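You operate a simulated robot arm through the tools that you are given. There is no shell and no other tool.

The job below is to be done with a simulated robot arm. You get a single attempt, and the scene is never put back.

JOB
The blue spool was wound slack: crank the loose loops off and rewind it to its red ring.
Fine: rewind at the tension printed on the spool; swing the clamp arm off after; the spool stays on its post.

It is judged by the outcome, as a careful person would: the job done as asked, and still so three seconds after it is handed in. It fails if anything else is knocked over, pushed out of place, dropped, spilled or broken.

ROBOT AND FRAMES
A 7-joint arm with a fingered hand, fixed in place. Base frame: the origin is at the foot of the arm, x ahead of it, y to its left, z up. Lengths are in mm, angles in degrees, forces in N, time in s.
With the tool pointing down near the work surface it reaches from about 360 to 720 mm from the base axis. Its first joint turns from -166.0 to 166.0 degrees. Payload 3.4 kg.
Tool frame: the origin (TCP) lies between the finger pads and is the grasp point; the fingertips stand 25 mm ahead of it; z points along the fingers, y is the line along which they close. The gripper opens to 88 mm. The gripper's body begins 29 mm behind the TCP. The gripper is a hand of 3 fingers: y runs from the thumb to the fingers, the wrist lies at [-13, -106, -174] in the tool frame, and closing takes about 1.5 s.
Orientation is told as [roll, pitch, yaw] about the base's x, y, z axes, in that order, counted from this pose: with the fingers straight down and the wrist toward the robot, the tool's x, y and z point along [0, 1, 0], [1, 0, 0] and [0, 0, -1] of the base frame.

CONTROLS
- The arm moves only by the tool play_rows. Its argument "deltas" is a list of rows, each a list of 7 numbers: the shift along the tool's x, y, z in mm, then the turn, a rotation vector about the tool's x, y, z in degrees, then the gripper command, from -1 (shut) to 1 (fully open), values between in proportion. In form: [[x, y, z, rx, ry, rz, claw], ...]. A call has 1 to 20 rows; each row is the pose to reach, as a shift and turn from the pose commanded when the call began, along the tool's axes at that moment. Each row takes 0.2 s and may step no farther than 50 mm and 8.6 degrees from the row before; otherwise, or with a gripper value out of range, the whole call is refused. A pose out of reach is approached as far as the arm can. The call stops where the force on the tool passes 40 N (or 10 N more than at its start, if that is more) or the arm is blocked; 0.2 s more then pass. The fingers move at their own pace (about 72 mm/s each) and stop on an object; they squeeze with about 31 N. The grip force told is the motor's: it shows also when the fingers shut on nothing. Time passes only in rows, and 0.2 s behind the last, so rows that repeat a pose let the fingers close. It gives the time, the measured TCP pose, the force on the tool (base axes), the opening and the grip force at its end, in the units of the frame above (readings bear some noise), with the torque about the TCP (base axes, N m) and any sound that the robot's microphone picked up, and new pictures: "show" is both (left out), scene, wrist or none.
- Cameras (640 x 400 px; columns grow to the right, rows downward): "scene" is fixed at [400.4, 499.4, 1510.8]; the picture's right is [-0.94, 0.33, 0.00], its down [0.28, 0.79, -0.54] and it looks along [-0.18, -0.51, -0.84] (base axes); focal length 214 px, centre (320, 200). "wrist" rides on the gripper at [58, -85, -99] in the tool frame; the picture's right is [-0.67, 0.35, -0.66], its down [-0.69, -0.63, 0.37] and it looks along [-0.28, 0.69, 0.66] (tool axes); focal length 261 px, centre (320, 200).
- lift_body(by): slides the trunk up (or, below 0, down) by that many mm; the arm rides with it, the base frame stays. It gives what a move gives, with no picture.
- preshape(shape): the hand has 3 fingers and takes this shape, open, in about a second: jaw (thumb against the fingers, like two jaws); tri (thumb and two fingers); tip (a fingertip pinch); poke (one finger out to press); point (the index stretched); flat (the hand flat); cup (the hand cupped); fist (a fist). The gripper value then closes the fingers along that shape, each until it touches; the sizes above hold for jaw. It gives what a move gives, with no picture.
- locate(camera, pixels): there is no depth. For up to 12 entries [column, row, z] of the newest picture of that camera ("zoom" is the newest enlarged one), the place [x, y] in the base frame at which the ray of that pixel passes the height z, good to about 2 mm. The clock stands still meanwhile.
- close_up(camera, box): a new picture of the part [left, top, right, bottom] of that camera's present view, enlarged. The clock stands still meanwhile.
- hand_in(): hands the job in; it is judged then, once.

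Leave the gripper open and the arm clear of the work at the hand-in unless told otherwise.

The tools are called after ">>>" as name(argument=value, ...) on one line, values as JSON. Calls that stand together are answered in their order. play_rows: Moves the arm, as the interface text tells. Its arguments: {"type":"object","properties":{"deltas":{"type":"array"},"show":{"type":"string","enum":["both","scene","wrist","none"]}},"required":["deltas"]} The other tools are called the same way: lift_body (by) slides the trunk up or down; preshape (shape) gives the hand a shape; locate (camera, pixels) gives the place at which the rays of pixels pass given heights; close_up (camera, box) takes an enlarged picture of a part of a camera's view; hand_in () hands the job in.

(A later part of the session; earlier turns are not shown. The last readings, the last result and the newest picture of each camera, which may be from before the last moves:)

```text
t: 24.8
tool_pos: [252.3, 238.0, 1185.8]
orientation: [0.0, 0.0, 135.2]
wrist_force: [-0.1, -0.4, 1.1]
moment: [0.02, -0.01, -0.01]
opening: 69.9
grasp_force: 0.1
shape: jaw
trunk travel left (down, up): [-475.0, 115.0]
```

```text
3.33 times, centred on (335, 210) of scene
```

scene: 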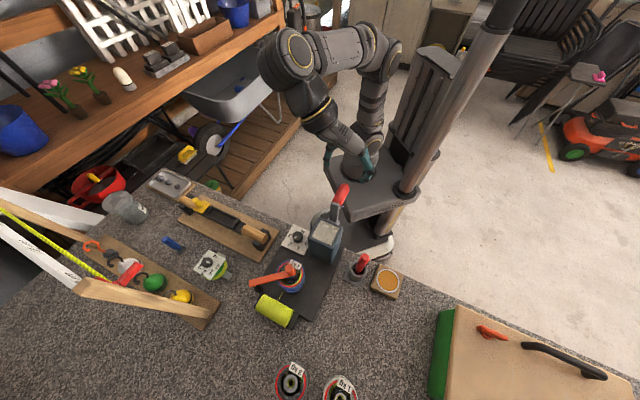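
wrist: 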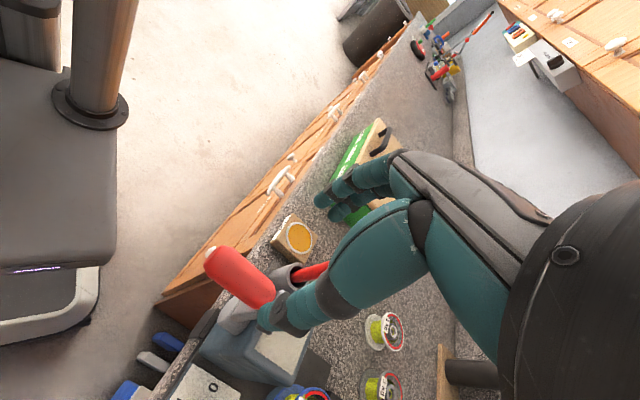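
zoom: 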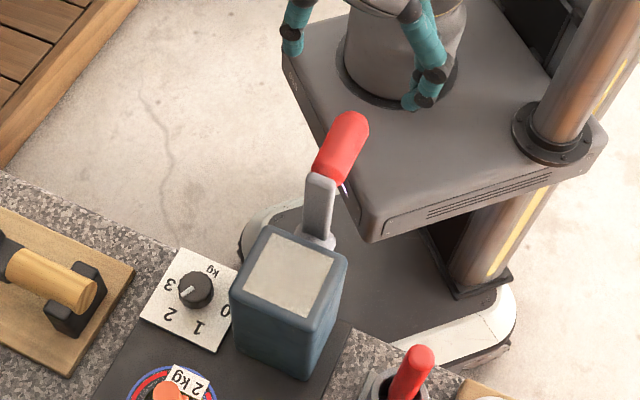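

From here the TCP line hits the handle at about (237,277), on its axis. I'm descending to z≈1080 and checking before closing.

>>> play_rows(deltas=[[0, 0, 30, 0, 0, 0, 0.6], [0, 0, 60, 0, 0, 0, 0.6], [0, 0, 85, 0, 0, 0, 0.6], [0, 0, 105, 0, 0, 0, 0.6], [0, 0, 105, 0, 0, 0, 0.6]])

>>> close_up(camera="wrist", box=[200, 150, 440, 390])

```text
t: 26.0
tool_pos: [251.8, 237.6, 1079.8]
orientation: [0.0, -0.1, 135.0]
wrist_force: [0.7, -0.4, 0.0]
moment: [0.0, -0.04, -0.01]
opening: 70.2
grasp_force: 0.1
shape: jaw
trunk travel left (down, up): [-475.0, 115.0]
```

scene: 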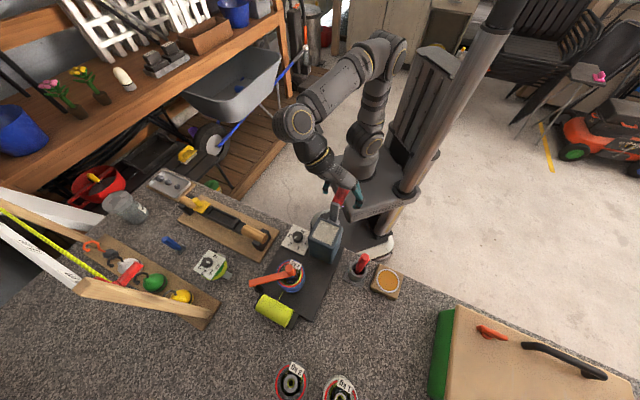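
wrist: 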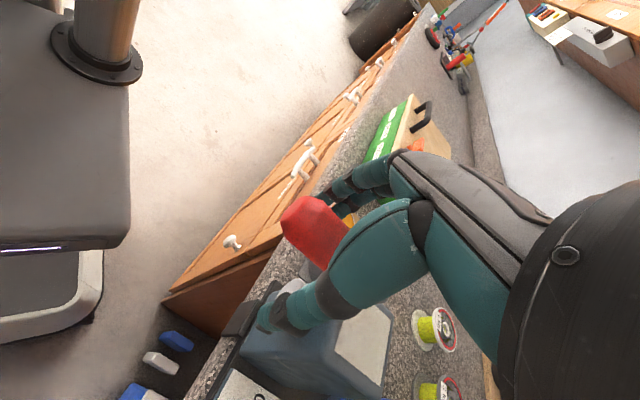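

```text
1.67 times, centred on (320, 270) of wrist
```

zoom: 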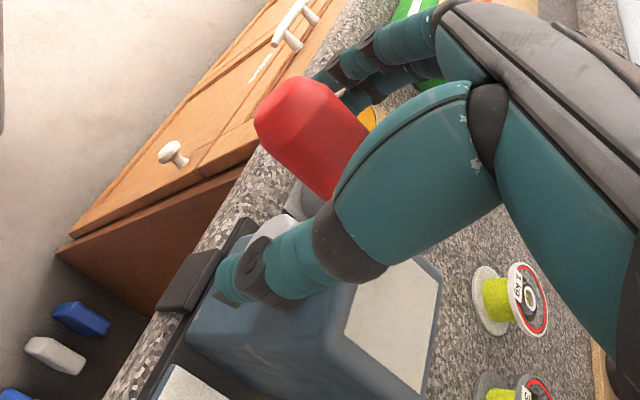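

The handle lies between fingers and thumb and is centred, so I'm closing on it.

>>> play_rows(deltas=[[0, 0, 0, 0, 0, 0, 0.2], [0, 0, 0, 0, 0, 0, -0.2], [0, 0, 0, 0, 0, 0, -0.6], [0, 0, 0, 0, 0, 0, -0.6], [0, 0, 0, 0, 0, 0, -0.6]])

>>> close_up(camera="scene", box=[245, 170, 385, 330])

```text
t: 27.2
tool_pos: [251.7, 238.1, 1080.2]
orientation: [-0.1, -0.1, 135.0]
wrist_force: [0.2, 0.3, 0.4]
moment: [0.04, -0.05, -0.01]
opening: 17.9
grasp_force: 0.1
shape: jaw
trunk travel left (down, up): [-475.0, 115.0]
```

scene: 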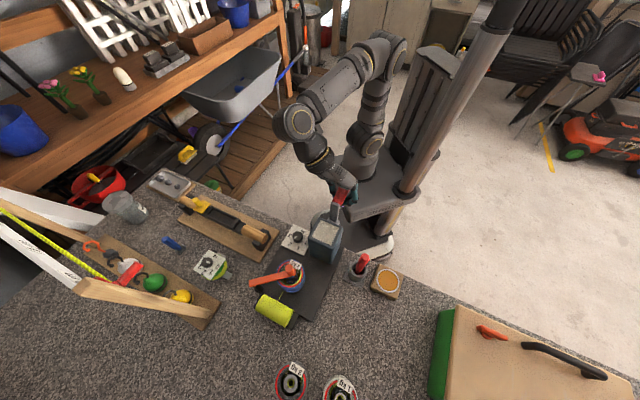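
wrist: 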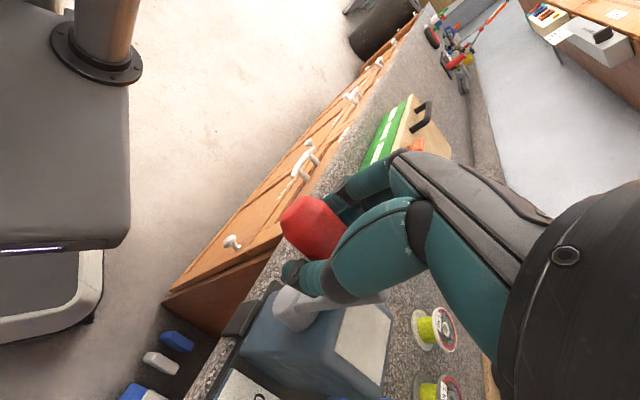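

```text
2.50 times, centred on (315, 250) of scene
```

zoom: 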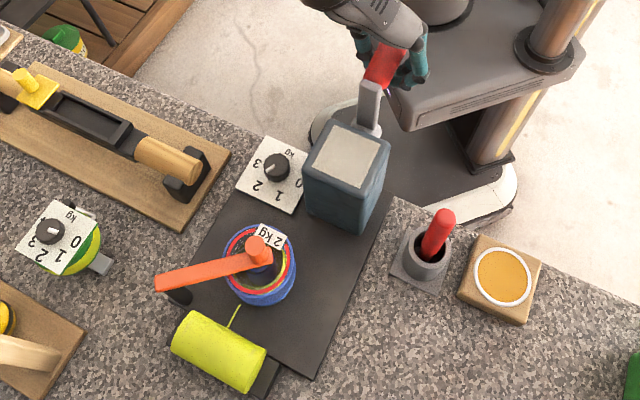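

The opening reached the commanded 17.9 with no grip force, so the fingers aren't actually holding the handle. I'll look closer.

>>> close_up(camera="wrist", box=[250, 170, 400, 320])

>>> close_up(camera="scene", box=[315, 165, 375, 225])

```text
2.67 times, centred on (325, 245) of wrist
```

zoom: 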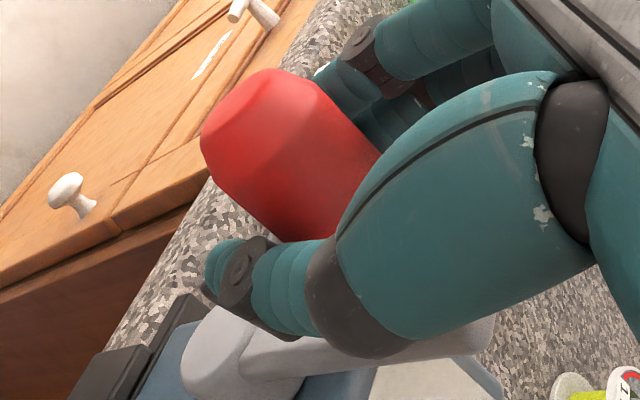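

```text
6.67 times, centred on (345, 195) of scene
```

zoom: 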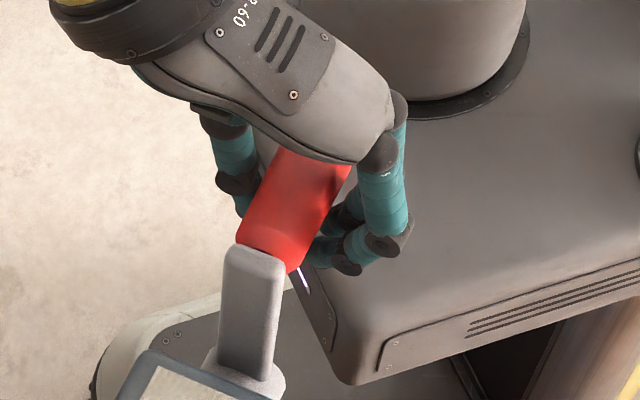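

The fingertips have curled under the handle, so it's caged between palm and fingers. That's a good hook for cranking. I'll tighten a little to see where it touches.

>>> play_rows(deltas=[[0, 0, 0, 0, 0, 0, -0.8], [0, 0, 0, 0, 0, 0, -1], [0, 0, 0, 0, 0, 0, -1], [0, 0, 0, 0, 0, 0, -1], [0, 0, 0, 0, 0, 0, -1]], show="wrist")

>>> close_up(camera="wrist", box=[250, 170, 400, 320])

```text
t: 28.4
tool_pos: [253.3, 238.4, 1078.5]
orientation: [0.2, 0.0, 134.9]
wrist_force: [-1.3, -2.4, -28.2]
moment: [0.02, -0.02, 0.02]
opening: 10.9
grasp_force: 30.6
shape: jaw
trunk travel left (down, up): [-475.0, 115.0]
```

wrist: 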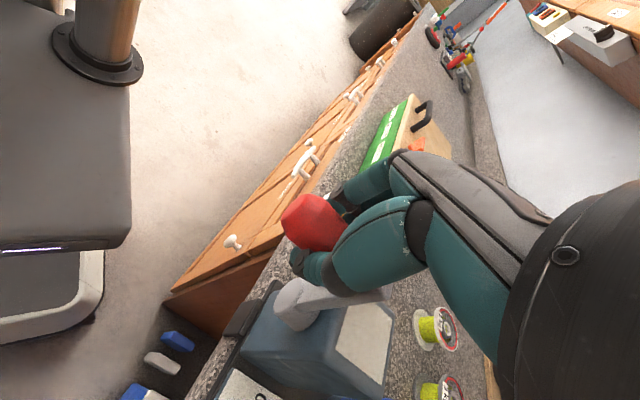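

```text
2.67 times, centred on (325, 245) of wrist
```

zoom: 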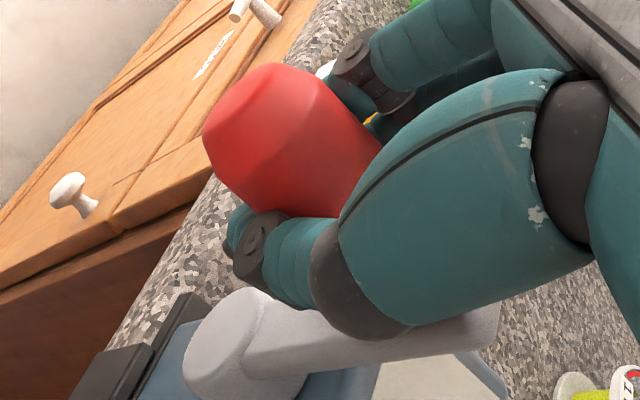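

The fingers press up on the handle from below. I'll loosen slightly to a loose cage, which leaves some slack for the unknown crank radius. Then I'll test 60° of rotation toward the dial side (tool -y, then down) and watch which way the spool turns.

>>> play_rows(deltas=[[0, 0, 0, 0, 0, 0, -0.7], [0, 0, 0, 0, 0, 0, -0.7], [0, -6.6, 0.3, 0, 0, 0, -0.7], [0, -13.2, 1.2, 0, 0, 0, -0.7], [0, -19.7, 2.6, 0, 0, 0, -0.7], [0, -26, 4.6, 0, 0, 0, -0.7], [0, -38, 10.2, 0, 0, 0, -0.7], [0, -48.9, 17.8, 0, 0, 0, -0.7], [0, -58.2, 27.1, 0, 0, 0, -0.7], [0, -65.8, 38, 0, 0, 0, -0.7], [0, -65.8, 38, 0, 0, 0, -0.7]])

>>> close_up(camera="scene", box=[265, 250, 325, 300])

>>> close_up(camera="scene", box=[285, 165, 385, 265])

```text
t: 30.8
tool_pos: [298.6, 191.0, 1042.5]
orientation: [0.0, 0.1, 135.0]
wrist_force: [-2.3, 1.1, -0.1]
moment: [0.02, -0.01, -0.02]
opening: 13.2
grasp_force: 0.0
shape: jaw
trunk travel left (down, up): [-475.0, 115.0]
```

scene: 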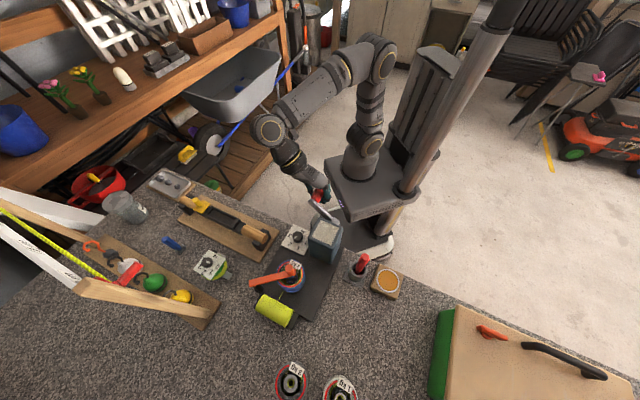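
wrist: 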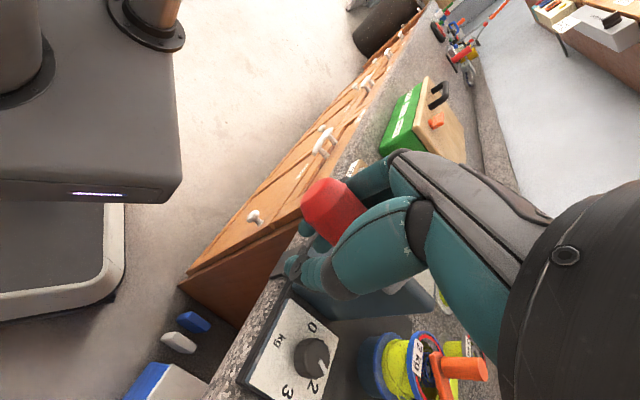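

```text
8.00 times, centred on (295, 275) of scene
```

zoom: 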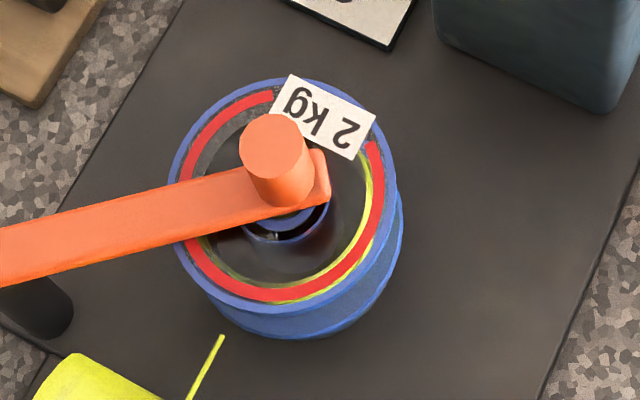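

```text
4.00 times, centred on (335, 215) of scene
```

zoom: 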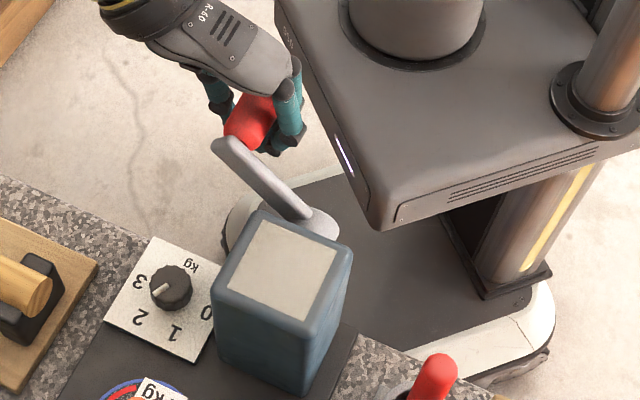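

The crank followed with almost no force. The label didn't turn, but the visible line on the spool seems to have changed, so I'll look closer at it in the wrist view.

>>> close_up(camera="wrist", box=[340, 310, 500, 400])

>>> close_up(camera="scene", box=[275, 258, 310, 295])

```text
4.00 times, centred on (420, 355) of wrist
```

zoom: 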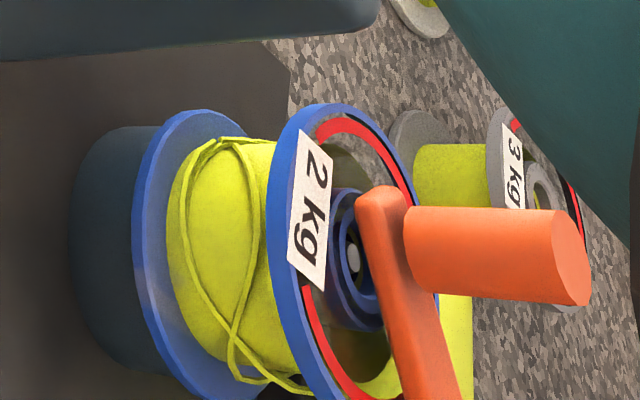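

```text
10.81 times, centred on (292, 276) of scene
```

zoom: 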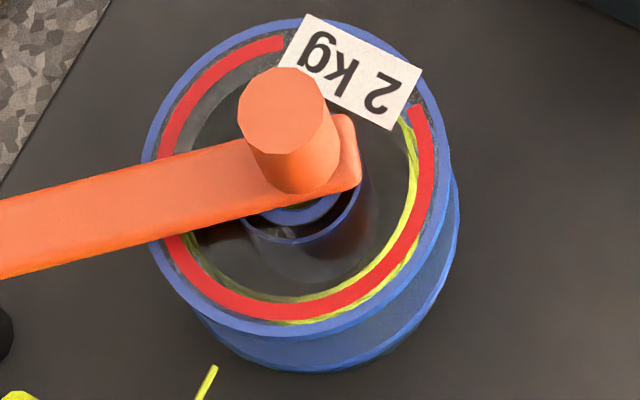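

The wrist view shows a couple of loose loops on the spool. I'll carry on the same way to the bottom of the circle, with the tool orientation constant and R≈76, and compare.

>>> play_rows(deltas=[[0, -7.6, 18.3, 0, 0, 0, -0.7], [0, -10.2, 38, 0, 0, 0, -0.7], [0, -7.6, 57.7, 0, 0, 0, -0.7], [0, 0, 76, 0, 0, 0, -0.7], [0, 12.1, 91.7, 0, 0, 0, -0.7], [0, 27.8, 103.8, 0, 0, 0, -0.7], [0, 46.1, 111.4, 0, 0, 0, -0.7], [0, 65.8, 114, 0, 0, 0, -0.7], [0, 65.8, 114, 0, 0, 0, -0.7]])

>>> close_up(camera="scene", box=[275, 258, 310, 295])

>>> close_up(camera="scene", box=[285, 165, 385, 265])

```text
t: 32.8
tool_pos: [252.6, 237.2, 927.7]
orientation: [0.0, 0.0, 135.0]
wrist_force: [0.2, -0.3, -2.3]
moment: [0.01, 0.0, -0.07]
opening: 13.4
grasp_force: 0.0
shape: jaw
trunk travel left (down, up): [-475.0, 115.0]
```

scene: 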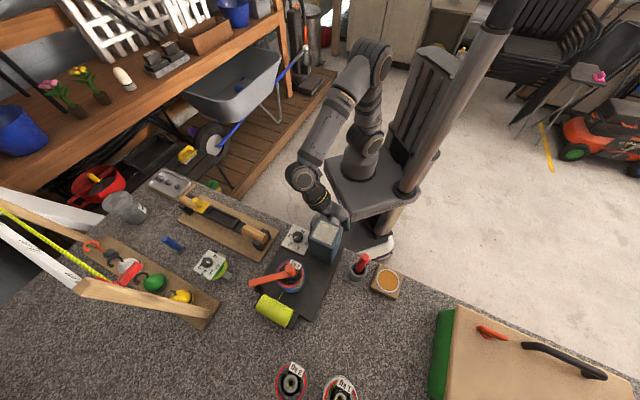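
wrist: 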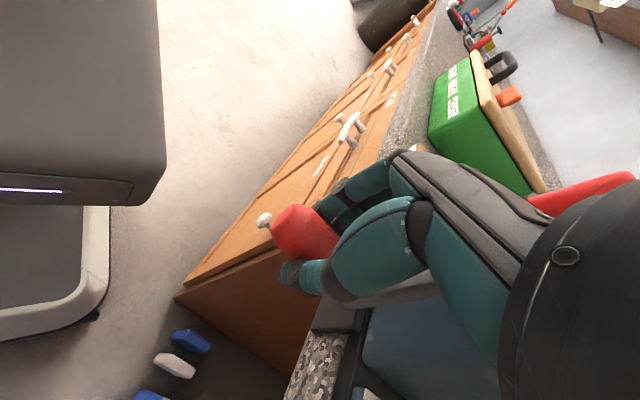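

```text
10.81 times, centred on (292, 276) of scene
```

zoom: 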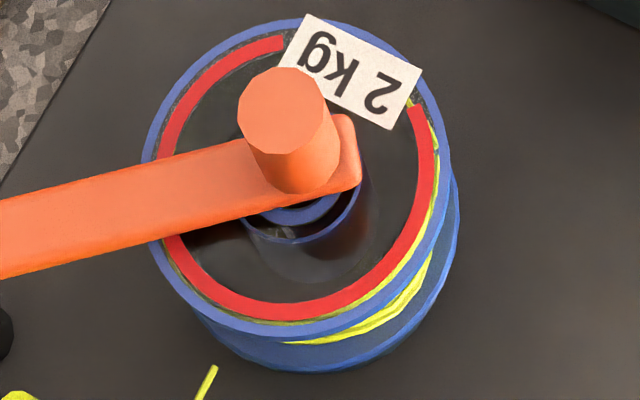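

```text
4.00 times, centred on (335, 215) of scene
```

zoom: 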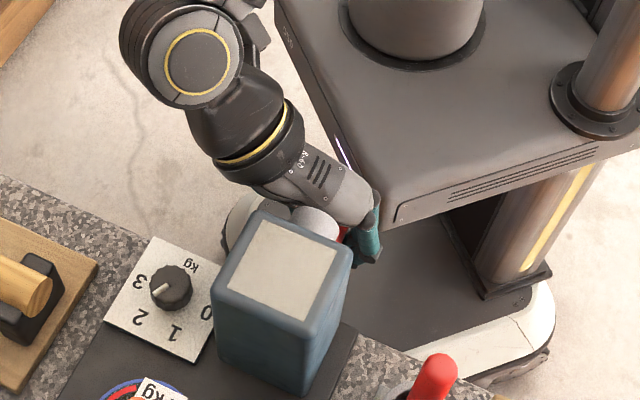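

The yellow line has grown outward past the red ring at lower right, so this direction winds line on. Unwinding is the other way. I'm reversing half a turn back to the top and will then look.

>>> play_rows(deltas=[[0, -23.5, -3.7, 0, 0, 0, -0.7], [0, -44.7, -14.5, 0, 0, 0, -0.7], [0, -61.5, -31.3, 0, 0, 0, -0.7], [0, -72.3, -52.5, 0, 0, 0, -0.7], [0, -76, -76, 0, 0, 0, -0.7], [0, -72.3, -99.5, 0, 0, 0, -0.7], [0, -61.5, -120.7, 0, 0, 0, -0.7], [0, -44.7, -137.5, 0, 0, 0, -0.7], [0, -23.5, -148.3, 0, 0, 0, -0.7], [0, 0, -152, 0, 0, 0, -0.7], [0, 0, -152, 0, 0, 0, -0.7]])

>>> close_up(camera="scene", box=[275, 258, 310, 295])

>>> close_up(camera="scene", box=[285, 165, 385, 265])

```text
t: 35.2
tool_pos: [252.0, 237.9, 1080.7]
orientation: [0.0, 0.1, 135.0]
wrist_force: [0.9, -0.8, 0.4]
moment: [0.0, -0.02, -0.01]
opening: 13.3
grasp_force: 0.1
shape: jaw
trunk travel left (down, up): [-475.0, 115.0]
```

scene: 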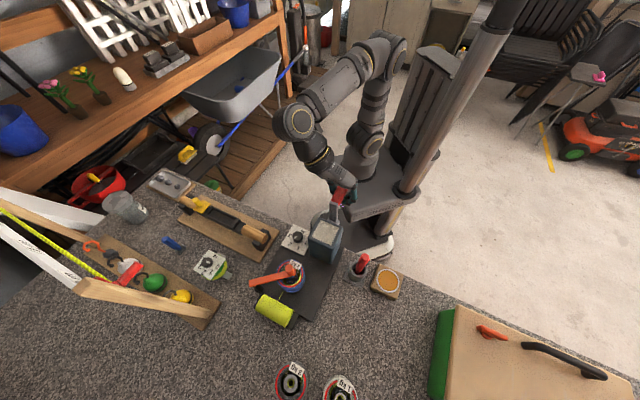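
wrist: 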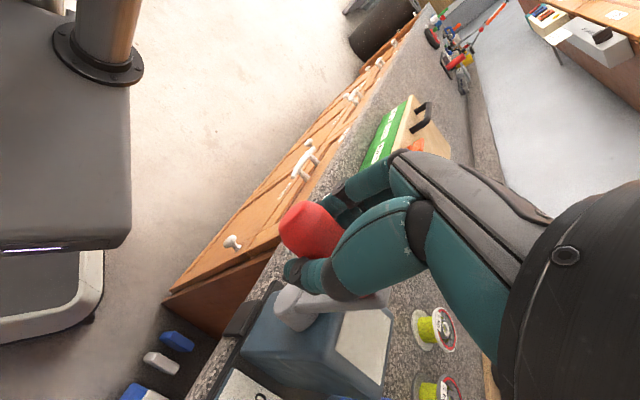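

```text
10.81 times, centred on (292, 276) of scene
```

zoom: 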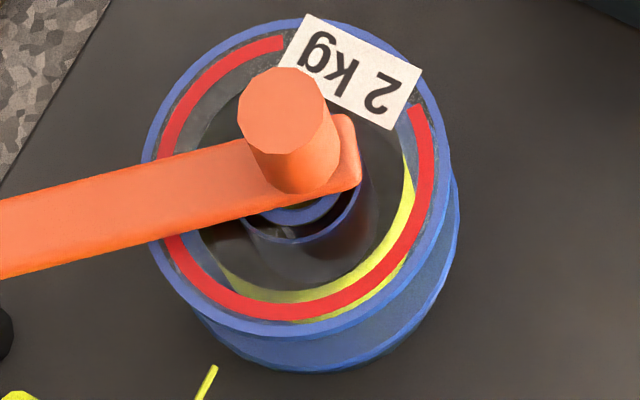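

```text
4.00 times, centred on (335, 215) of scene
```

zoom: 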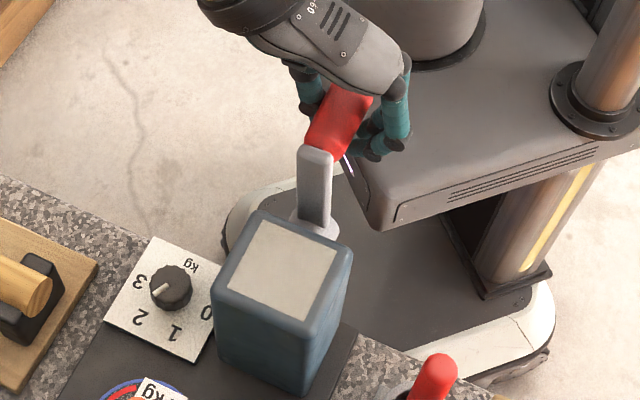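

The line shrank back, so this is the unwinding direction. I'm continuing half a turn the same way, over the other side to the bottom.

>>> play_rows(deltas=[[0, 23.5, 3.7, 0, 0, 0, -0.7], [0, 44.7, 14.5, 0, 0, 0, -0.7], [0, 61.5, 31.3, 0, 0, 0, -0.7], [0, 72.3, 52.5, 0, 0, 0, -0.7], [0, 76, 76, 0, 0, 0, -0.7], [0, 72.3, 99.5, 0, 0, 0, -0.7], [0, 61.5, 120.7, 0, 0, 0, -0.7], [0, 44.7, 137.5, 0, 0, 0, -0.7], [0, 23.5, 148.3, 0, 0, 0, -0.7], [0, 0, 152, 0, 0, 0, -0.7], [0, 0, 152, 0, 0, 0, -0.7]])

>>> close_up(camera="scene", box=[275, 258, 310, 295])

>>> close_up(camera="scene", box=[285, 165, 385, 265])

```text
t: 37.6
tool_pos: [253.9, 236.6, 928.4]
orientation: [0.0, -0.1, 135.0]
wrist_force: [0.1, -0.2, -1.4]
moment: [0.05, 0.05, 0.0]
opening: 13.5
grasp_force: 0.1
shape: jaw
trunk travel left (down, up): [-475.0, 115.0]
```

scene: 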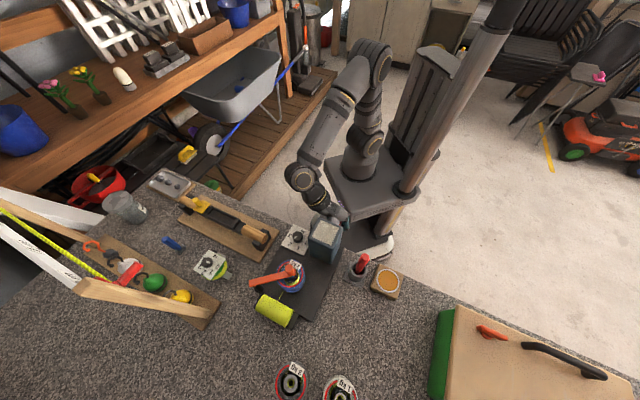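
wrist: 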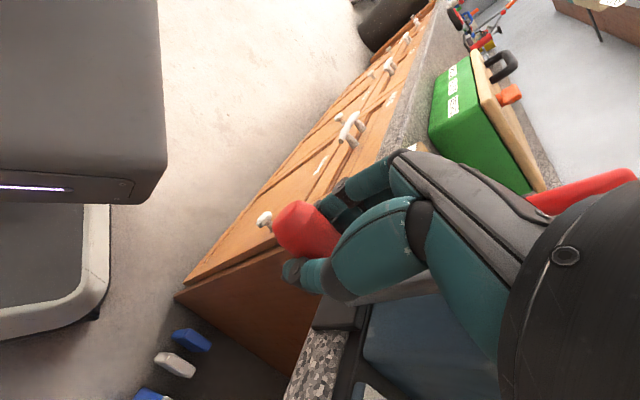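

```text
10.81 times, centred on (292, 276) of scene
```

zoom: 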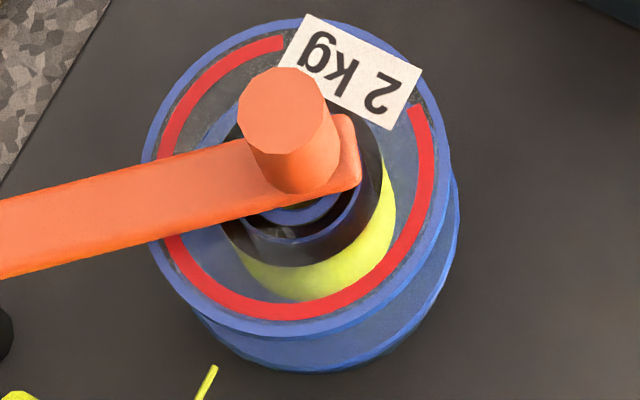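

```text
4.00 times, centred on (335, 215) of scene
```

zoom: 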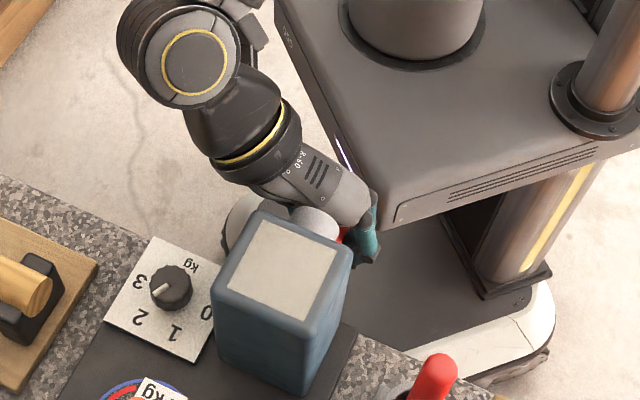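

The pack has shrunk well inside the red ring and looks smooth here. I need a side view, so I'm unwinding another quarter turn to the dial side, where the wrist camera sees the spool.

>>> play_rows(deltas=[[0, -23.5, -3.7, 0, 0, 0, -0.7], [0, -44.7, -14.5, 0, 0, 0, -0.7], [0, -61.5, -31.3, 0, 0, 0, -0.7], [0, -72.3, -52.5, 0, 0, 0, -0.7], [0, -76, -76, 0, 0, 0, -0.7], [0, -76, -76, 0, 0, 0, -0.7]])

>>> close_up(camera="scene", box=[275, 258, 310, 295])

>>> close_up(camera="wrist", box=[360, 290, 520, 390])

```text
t: 39.0
tool_pos: [305.3, 182.6, 1005.2]
orientation: [0.1, 0.1, 135.0]
wrist_force: [1.7, -0.2, -2.3]
moment: [-0.02, -0.04, 0.02]
opening: 13.5
grasp_force: 0.0
shape: jaw
trunk travel left (down, up): [-475.0, 115.0]
```

scene: 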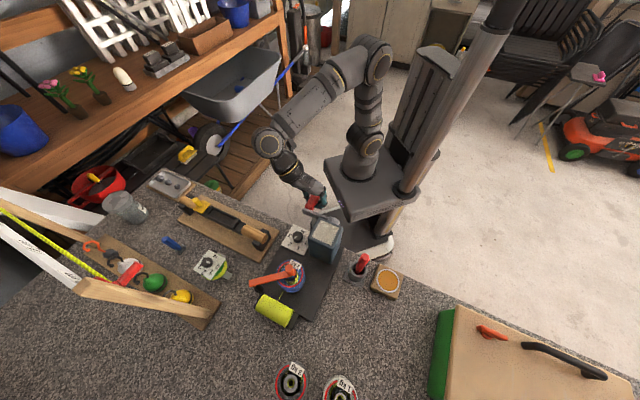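
wrist: 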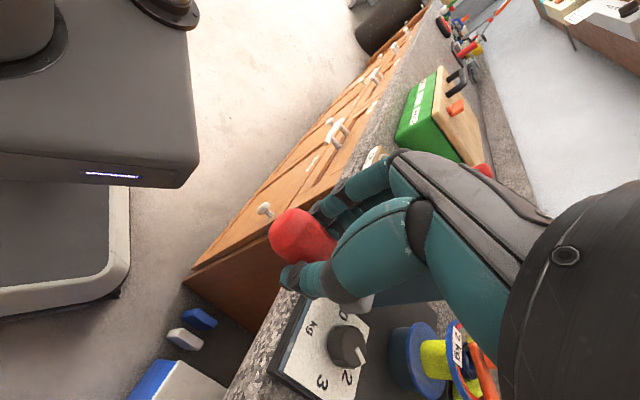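

```text
10.81 times, centred on (292, 276) of scene
```

zoom: 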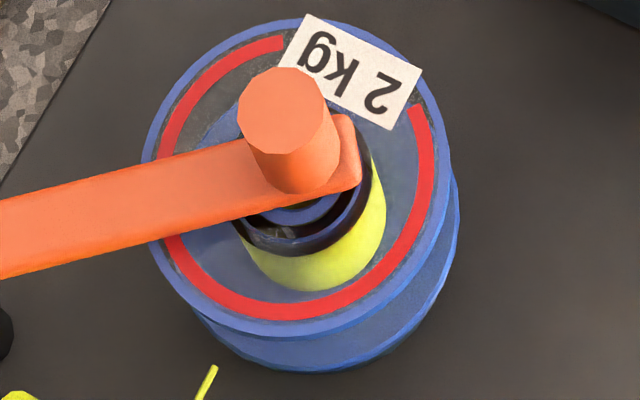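

```text
4.00 times, centred on (440, 340) of wrist
```

zoom: 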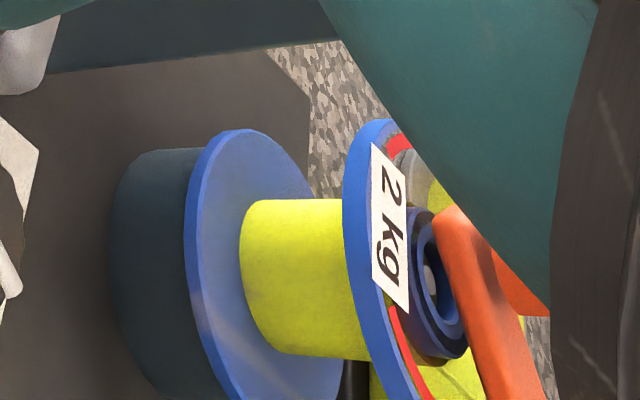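

The loose loops are gone and the pack is a clean, smooth core. The dial pointer still reads 2. Now I'm rewinding forward at 2 kg, half a turn first.

>>> play_rows(deltas=[[0, 3.7, 23.5, 0, 0, 0, -0.7], [0, 14.5, 44.7, 0, 0, 0, -0.7], [0, 31.3, 61.5, 0, 0, 0, -0.7], [0, 52.5, 72.3, 0, 0, 0, -0.7], [0, 76, 76, 0, 0, 0, -0.7], [0, 99.5, 72.3, 0, 0, 0, -0.7], [0, 120.7, 61.5, 0, 0, 0, -0.7], [0, 137.5, 44.7, 0, 0, 0, -0.7], [0, 148.3, 23.5, 0, 0, 0, -0.7], [0, 152, 0, 0, 0, 0, -0.7], [0, 152, 0, 0, 0, 0, -0.7]])

>>> close_up(camera="scene", box=[275, 258, 310, 295])

>>> close_up(camera="scene", box=[285, 165, 385, 265])

```text
t: 41.4
tool_pos: [196.1, 291.6, 1004.7]
orientation: [0.0, 0.0, 135.0]
wrist_force: [-3.6, 5.3, -2.7]
moment: [0.09, 0.04, 0.02]
opening: 14.4
grasp_force: 0.1
shape: jaw
trunk travel left (down, up): [-475.0, 115.0]
```

scene: 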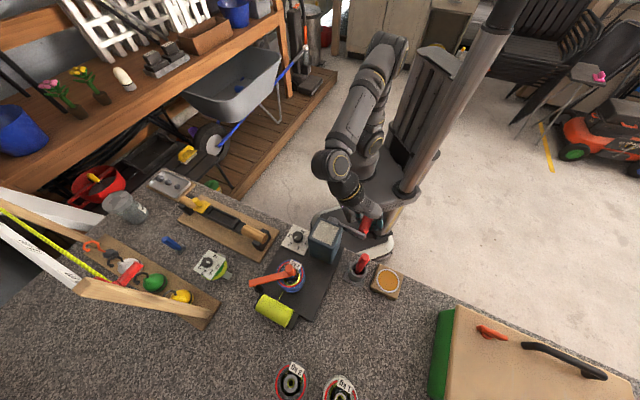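
wrist: 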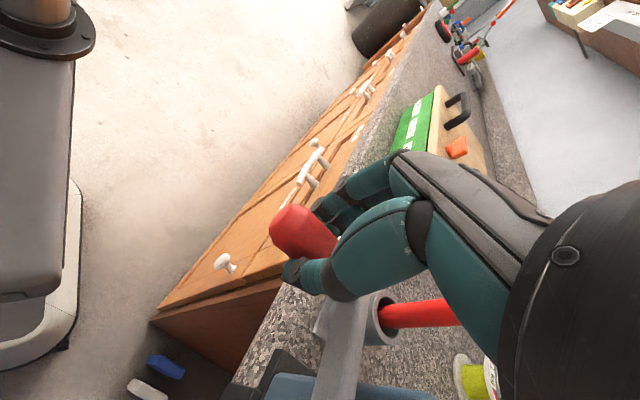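

```text
10.81 times, centred on (292, 276) of scene
```

zoom: 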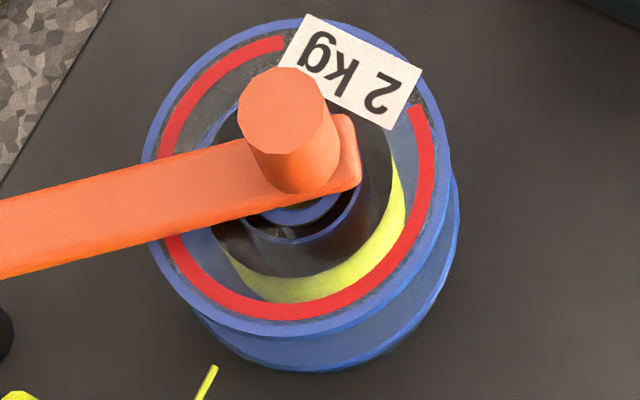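

```text
4.00 times, centred on (335, 215) of scene
```

zoom: 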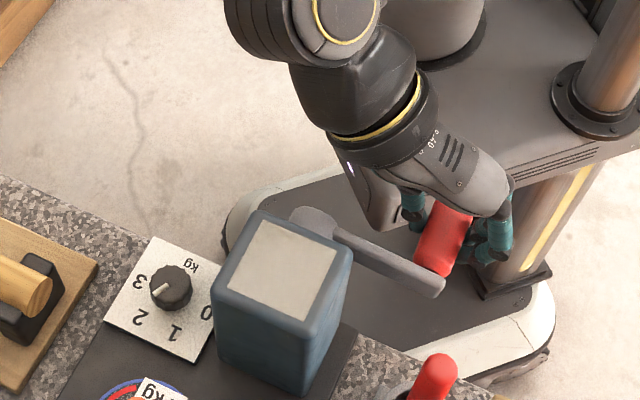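

The pack is growing steadily, about 9% of the ring radius per quarter turn. I'm winding 135° more, to 45° past the top, and viewing it with both cameras.

>>> play_rows(deltas=[[0, -3.7, -23.5, 0, 0, 0, -0.7], [0, -14.5, -44.7, 0, 0, 0, -0.7], [0, -31.3, -61.5, 0, 0, 0, -0.7], [0, -52.5, -72.3, 0, 0, 0, -0.7], [0, -76, -76, 0, 0, 0, -0.7], [0, -95.7, -73.4, 0, 0, 0, -0.7], [0, -114, -65.8, 0, 0, 0, -0.7], [0, -129.7, -53.7, 0, 0, 0, -0.7], [0, -129.7, -53.7, 0, 0, 0, -0.7]])

>>> close_up(camera="scene", box=[275, 258, 310, 295])

>>> close_up(camera="wrist", box=[340, 300, 500, 400])

>>> close_up(camera="scene", box=[285, 165, 385, 265])

```text
t: 43.4
tool_pos: [290.4, 198.9, 1058.9]
orientation: [-0.1, 0.0, 135.1]
wrist_force: [-0.4, 0.8, -0.7]
moment: [0.02, -0.06, 0.0]
opening: 13.3
grasp_force: 0.0
shape: jaw
trunk travel left (down, up): [-475.0, 115.0]
```

scene: 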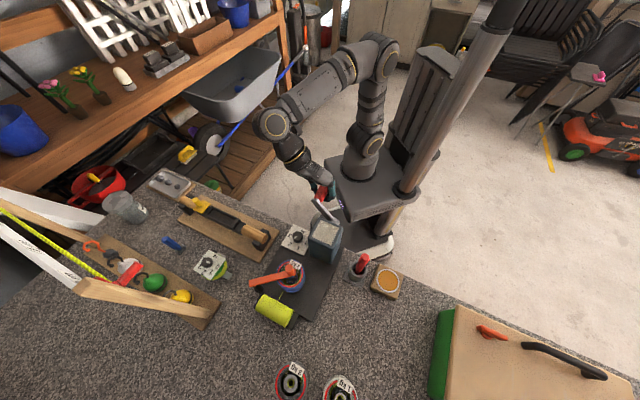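
wrist: 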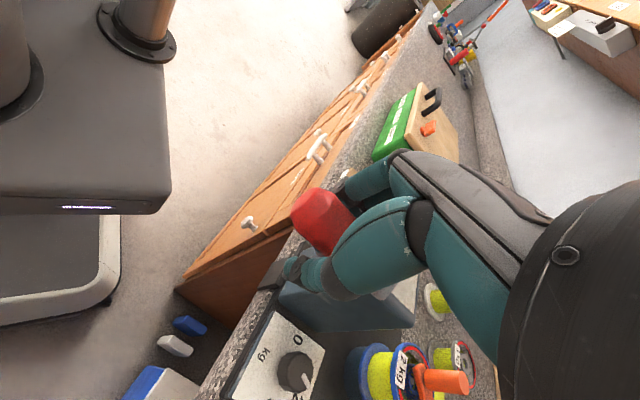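

```text
10.81 times, centred on (292, 276) of scene
```

zoom: 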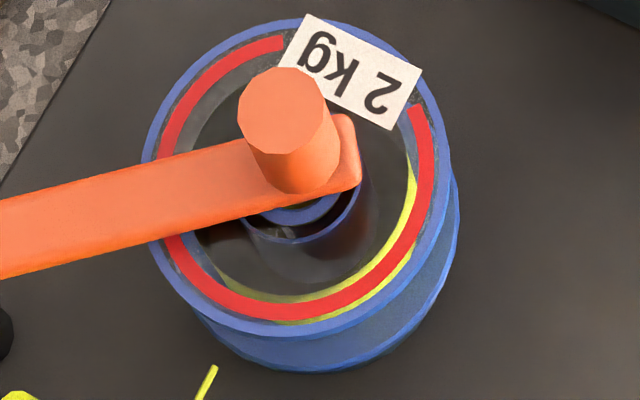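

```text
4.00 times, centred on (420, 350) of wrist
```

zoom: 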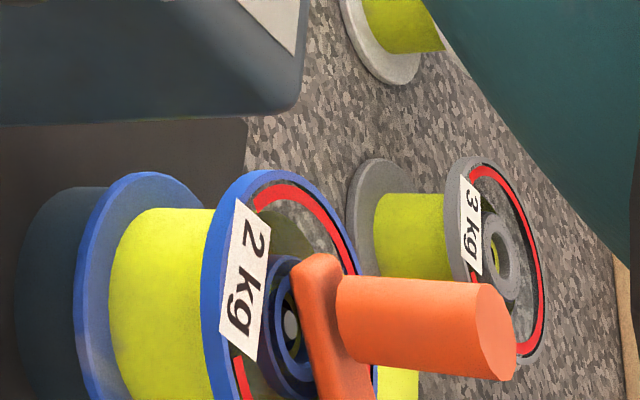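

```text
4.00 times, centred on (335, 215) of scene
```

zoom: 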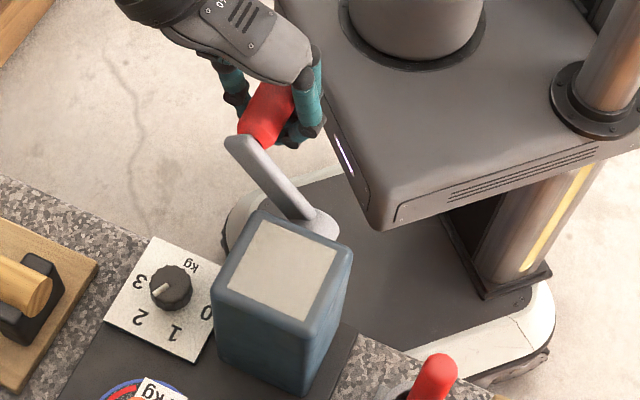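

The pack looks neat, with no loops. To judge fill against the ring, I'll measure the actual radii: triangulate the flange level, then the ring and pack edges.

>>> locate(camera="scene", pixels=[[298.66, 269.52, 980], [298.66, 269.52, 1000], [290.89, 258.79, 980], [290.89, 258.79, 1000], [275.4, 272.2, 990], [304.0, 274.2, 990], [289.4, 288.3, 990], [291, 259, 990]])

>>> locate(camera="wrist", pixels=[[407.5, 362.5, 980], [407.5, 362.5, 1000], [394.75, 379.5, 980], [394.75, 379.5, 1000]])

>>> close_up(camera="scene", box=[276, 262, 306, 292])

```text
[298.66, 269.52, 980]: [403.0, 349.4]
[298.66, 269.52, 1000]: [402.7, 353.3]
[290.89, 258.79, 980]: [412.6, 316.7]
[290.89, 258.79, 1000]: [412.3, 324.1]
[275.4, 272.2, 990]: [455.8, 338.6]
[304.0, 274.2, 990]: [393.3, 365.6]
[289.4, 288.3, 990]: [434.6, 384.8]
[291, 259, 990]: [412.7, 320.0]
```

```text
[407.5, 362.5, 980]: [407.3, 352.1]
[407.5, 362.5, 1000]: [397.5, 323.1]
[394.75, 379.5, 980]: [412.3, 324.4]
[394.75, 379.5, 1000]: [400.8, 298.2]
```

```text
13.33 times, centred on (291, 277) of scene
```

zoom: 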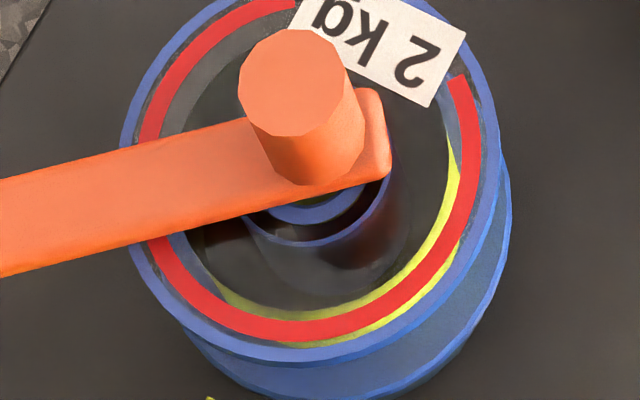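

The flange level is z≈983 with R≈34 mm and centre (424,352). The dark disc is the pack's end face, and its edge is still about 2–3 mm inside the red ring. At about 2 mm per quarter turn it needs more, so I'm winding 90° further.

>>> play_rows(deltas=[[0, -12.1, 15.7, 0, 0, 0, -0.7], [0, -19.7, 34.1, 0, 0, 0, -0.7], [0, -22.3, 53.7, 0, 0, 0, -0.7], [0, -19.7, 73.4, 0, 0, 0, -0.7], [0, -12.1, 91.7, 0, 0, 0, -0.7], [0, 0, 107.5, 0, 0, 0, -0.7], [0, 0, 107.5, 0, 0, 0, -0.7]])

>>> close_up(camera="scene", box=[276, 262, 306, 292])

>>> close_up(camera="wrist", box=[360, 260, 540, 400])

>>> close_up(camera="scene", box=[285, 165, 385, 265])

```text
t: 45.0
tool_pos: [290.0, 199.3, 949.5]
orientation: [-0.1, -0.2, 135.0]
wrist_force: [1.1, 0.0, -0.2]
moment: [-0.05, 0.05, 0.0]
opening: 13.4
grasp_force: 0.1
shape: jaw
trunk travel left (down, up): [-475.0, 115.0]
```

scene: 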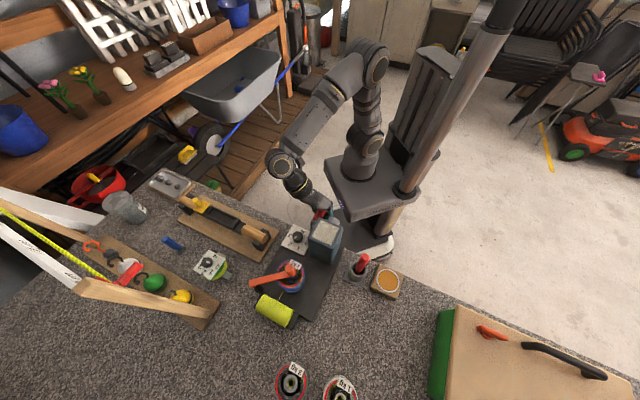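
wrist: 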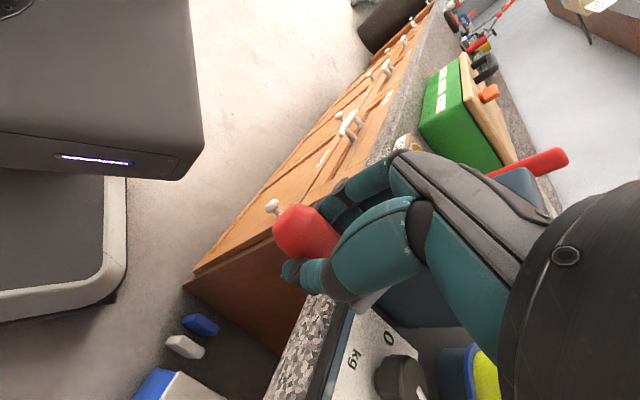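

```text
13.33 times, centred on (291, 277) of scene
```

zoom: 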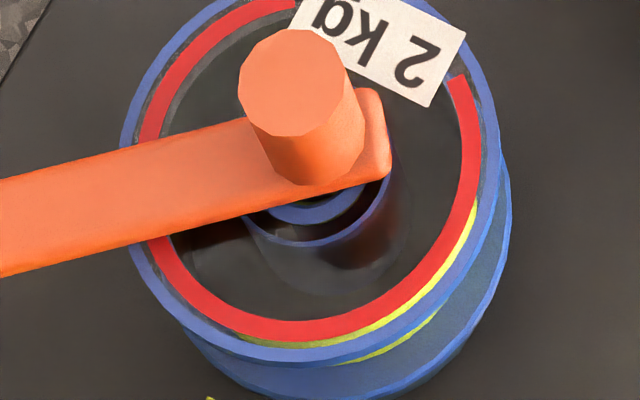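

```text
2.86 times, centred on (450, 330) of wrist
```

zoom: 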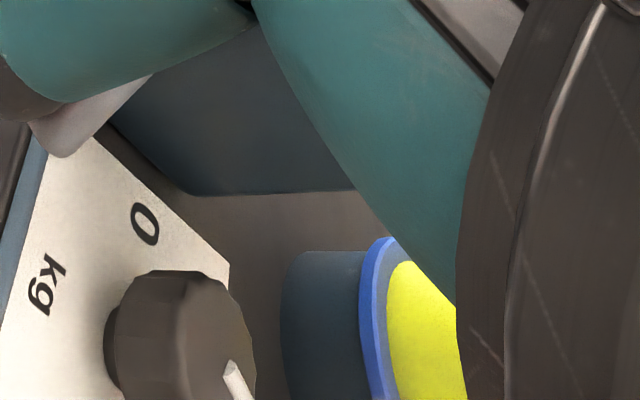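

```text
4.00 times, centred on (335, 215) of scene
```

zoom: 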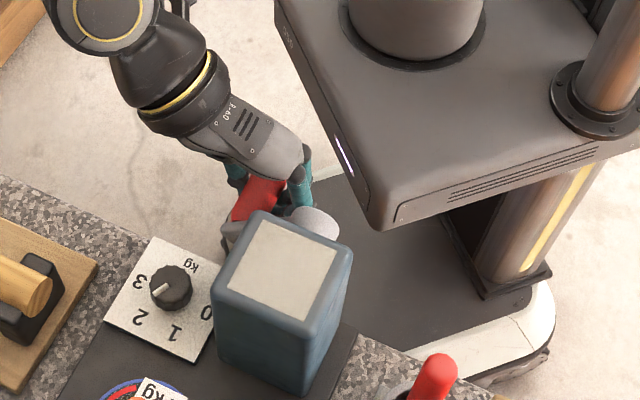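

The pack edge has now reached about the inner edge of the red ring. I'm winding another 45° to bring it toward the middle of the ring, then re-measuring.

>>> play_rows(deltas=[[0, 7.6, 6.6, 0, 0, 0, -0.7], [0, 15.7, 12.1, 0, 0, 0, -0.7], [0, 24.6, 16.4, 0, 0, 0, -0.7], [0, 34.1, 19.7, 0, 0, 0, -0.7], [0, 43.8, 21.7, 0, 0, 0, -0.7], [0, 53.7, 22.3, 0, 0, 0, -0.7], [0, 53.7, 22.3, 0, 0, 0, -0.7]])

>>> close_up(camera="scene", box=[276, 262, 306, 292])

>>> close_up(camera="scene", box=[276, 254, 296, 274])

>>> close_up(camera="scene", box=[285, 165, 385, 265])

```text
t: 46.6
tool_pos: [252.4, 235.6, 929.5]
orientation: [0.0, 0.1, 135.0]
wrist_force: [0.3, -0.4, -0.8]
moment: [-0.01, 0.0, 0.01]
opening: 13.3
grasp_force: 0.0
shape: jaw
trunk travel left (down, up): [-475.0, 115.0]
```

scene: 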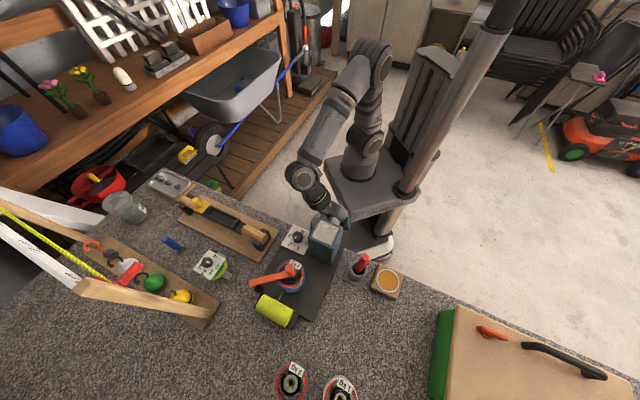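
wrist: 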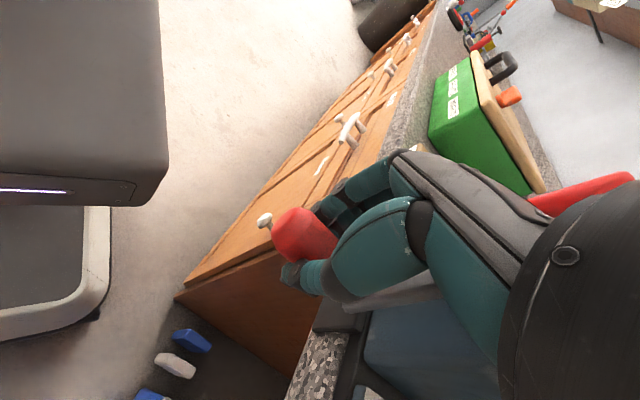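

```text
13.33 times, centred on (291, 277) of scene
```

zoom: 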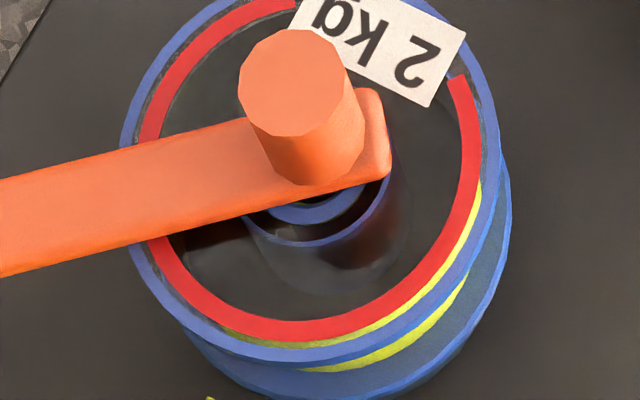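

```text
16.00 times, centred on (286, 264) of scene
```

zoom: 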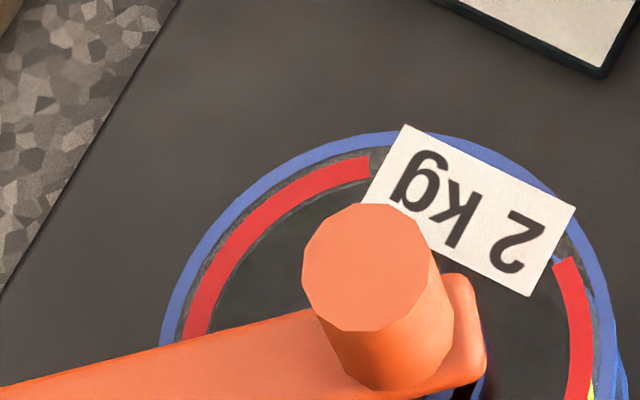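

```text
4.00 times, centred on (335, 215) of scene
```

zoom: 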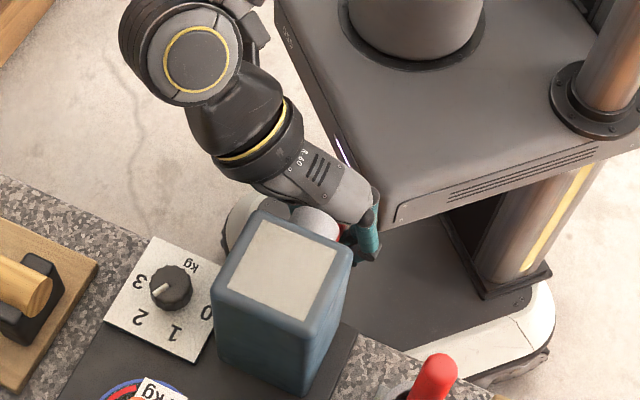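

I'll measure the radii properly: locate points on the upper flange, ring edges, lower flange and the visible lower boundary of the pack.

>>> locate(camera="scene", pixels=[[290.25, 286.15, 983], [290.25, 287.65, 983], [302.8, 273.2, 983], [301.1, 273.2, 983], [305.4, 276.25, 940], [305.4, 276.25, 950], [303, 286.75, 940], [303, 286.75, 950], [297, 291.7, 940], [297, 291.7, 950], [301.8, 283.4, 945], [298.5, 287.1, 945]])

>>> locate(camera="scene", pixels=[[276.1, 271, 983], [304.5, 274.75, 983], [289.5, 289, 983], [293.25, 289.45, 945], [278.2, 273.2, 983], [279.9, 273.2, 983], [277.6, 269, 983], [280.3, 263.6, 983]])

```text
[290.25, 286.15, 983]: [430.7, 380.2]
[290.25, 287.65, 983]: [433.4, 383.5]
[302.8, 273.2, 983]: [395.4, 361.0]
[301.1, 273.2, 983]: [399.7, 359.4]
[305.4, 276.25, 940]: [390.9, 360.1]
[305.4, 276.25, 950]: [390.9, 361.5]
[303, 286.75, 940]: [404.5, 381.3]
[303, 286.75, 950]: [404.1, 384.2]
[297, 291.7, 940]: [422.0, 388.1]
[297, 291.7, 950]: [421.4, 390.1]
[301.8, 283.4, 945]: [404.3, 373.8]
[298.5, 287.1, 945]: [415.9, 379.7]
```

```text
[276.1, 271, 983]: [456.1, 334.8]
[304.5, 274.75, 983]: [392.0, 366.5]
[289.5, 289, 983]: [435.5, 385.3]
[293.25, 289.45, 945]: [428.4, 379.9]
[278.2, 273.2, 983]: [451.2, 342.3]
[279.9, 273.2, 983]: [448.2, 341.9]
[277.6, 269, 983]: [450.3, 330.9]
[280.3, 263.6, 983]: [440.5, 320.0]
```

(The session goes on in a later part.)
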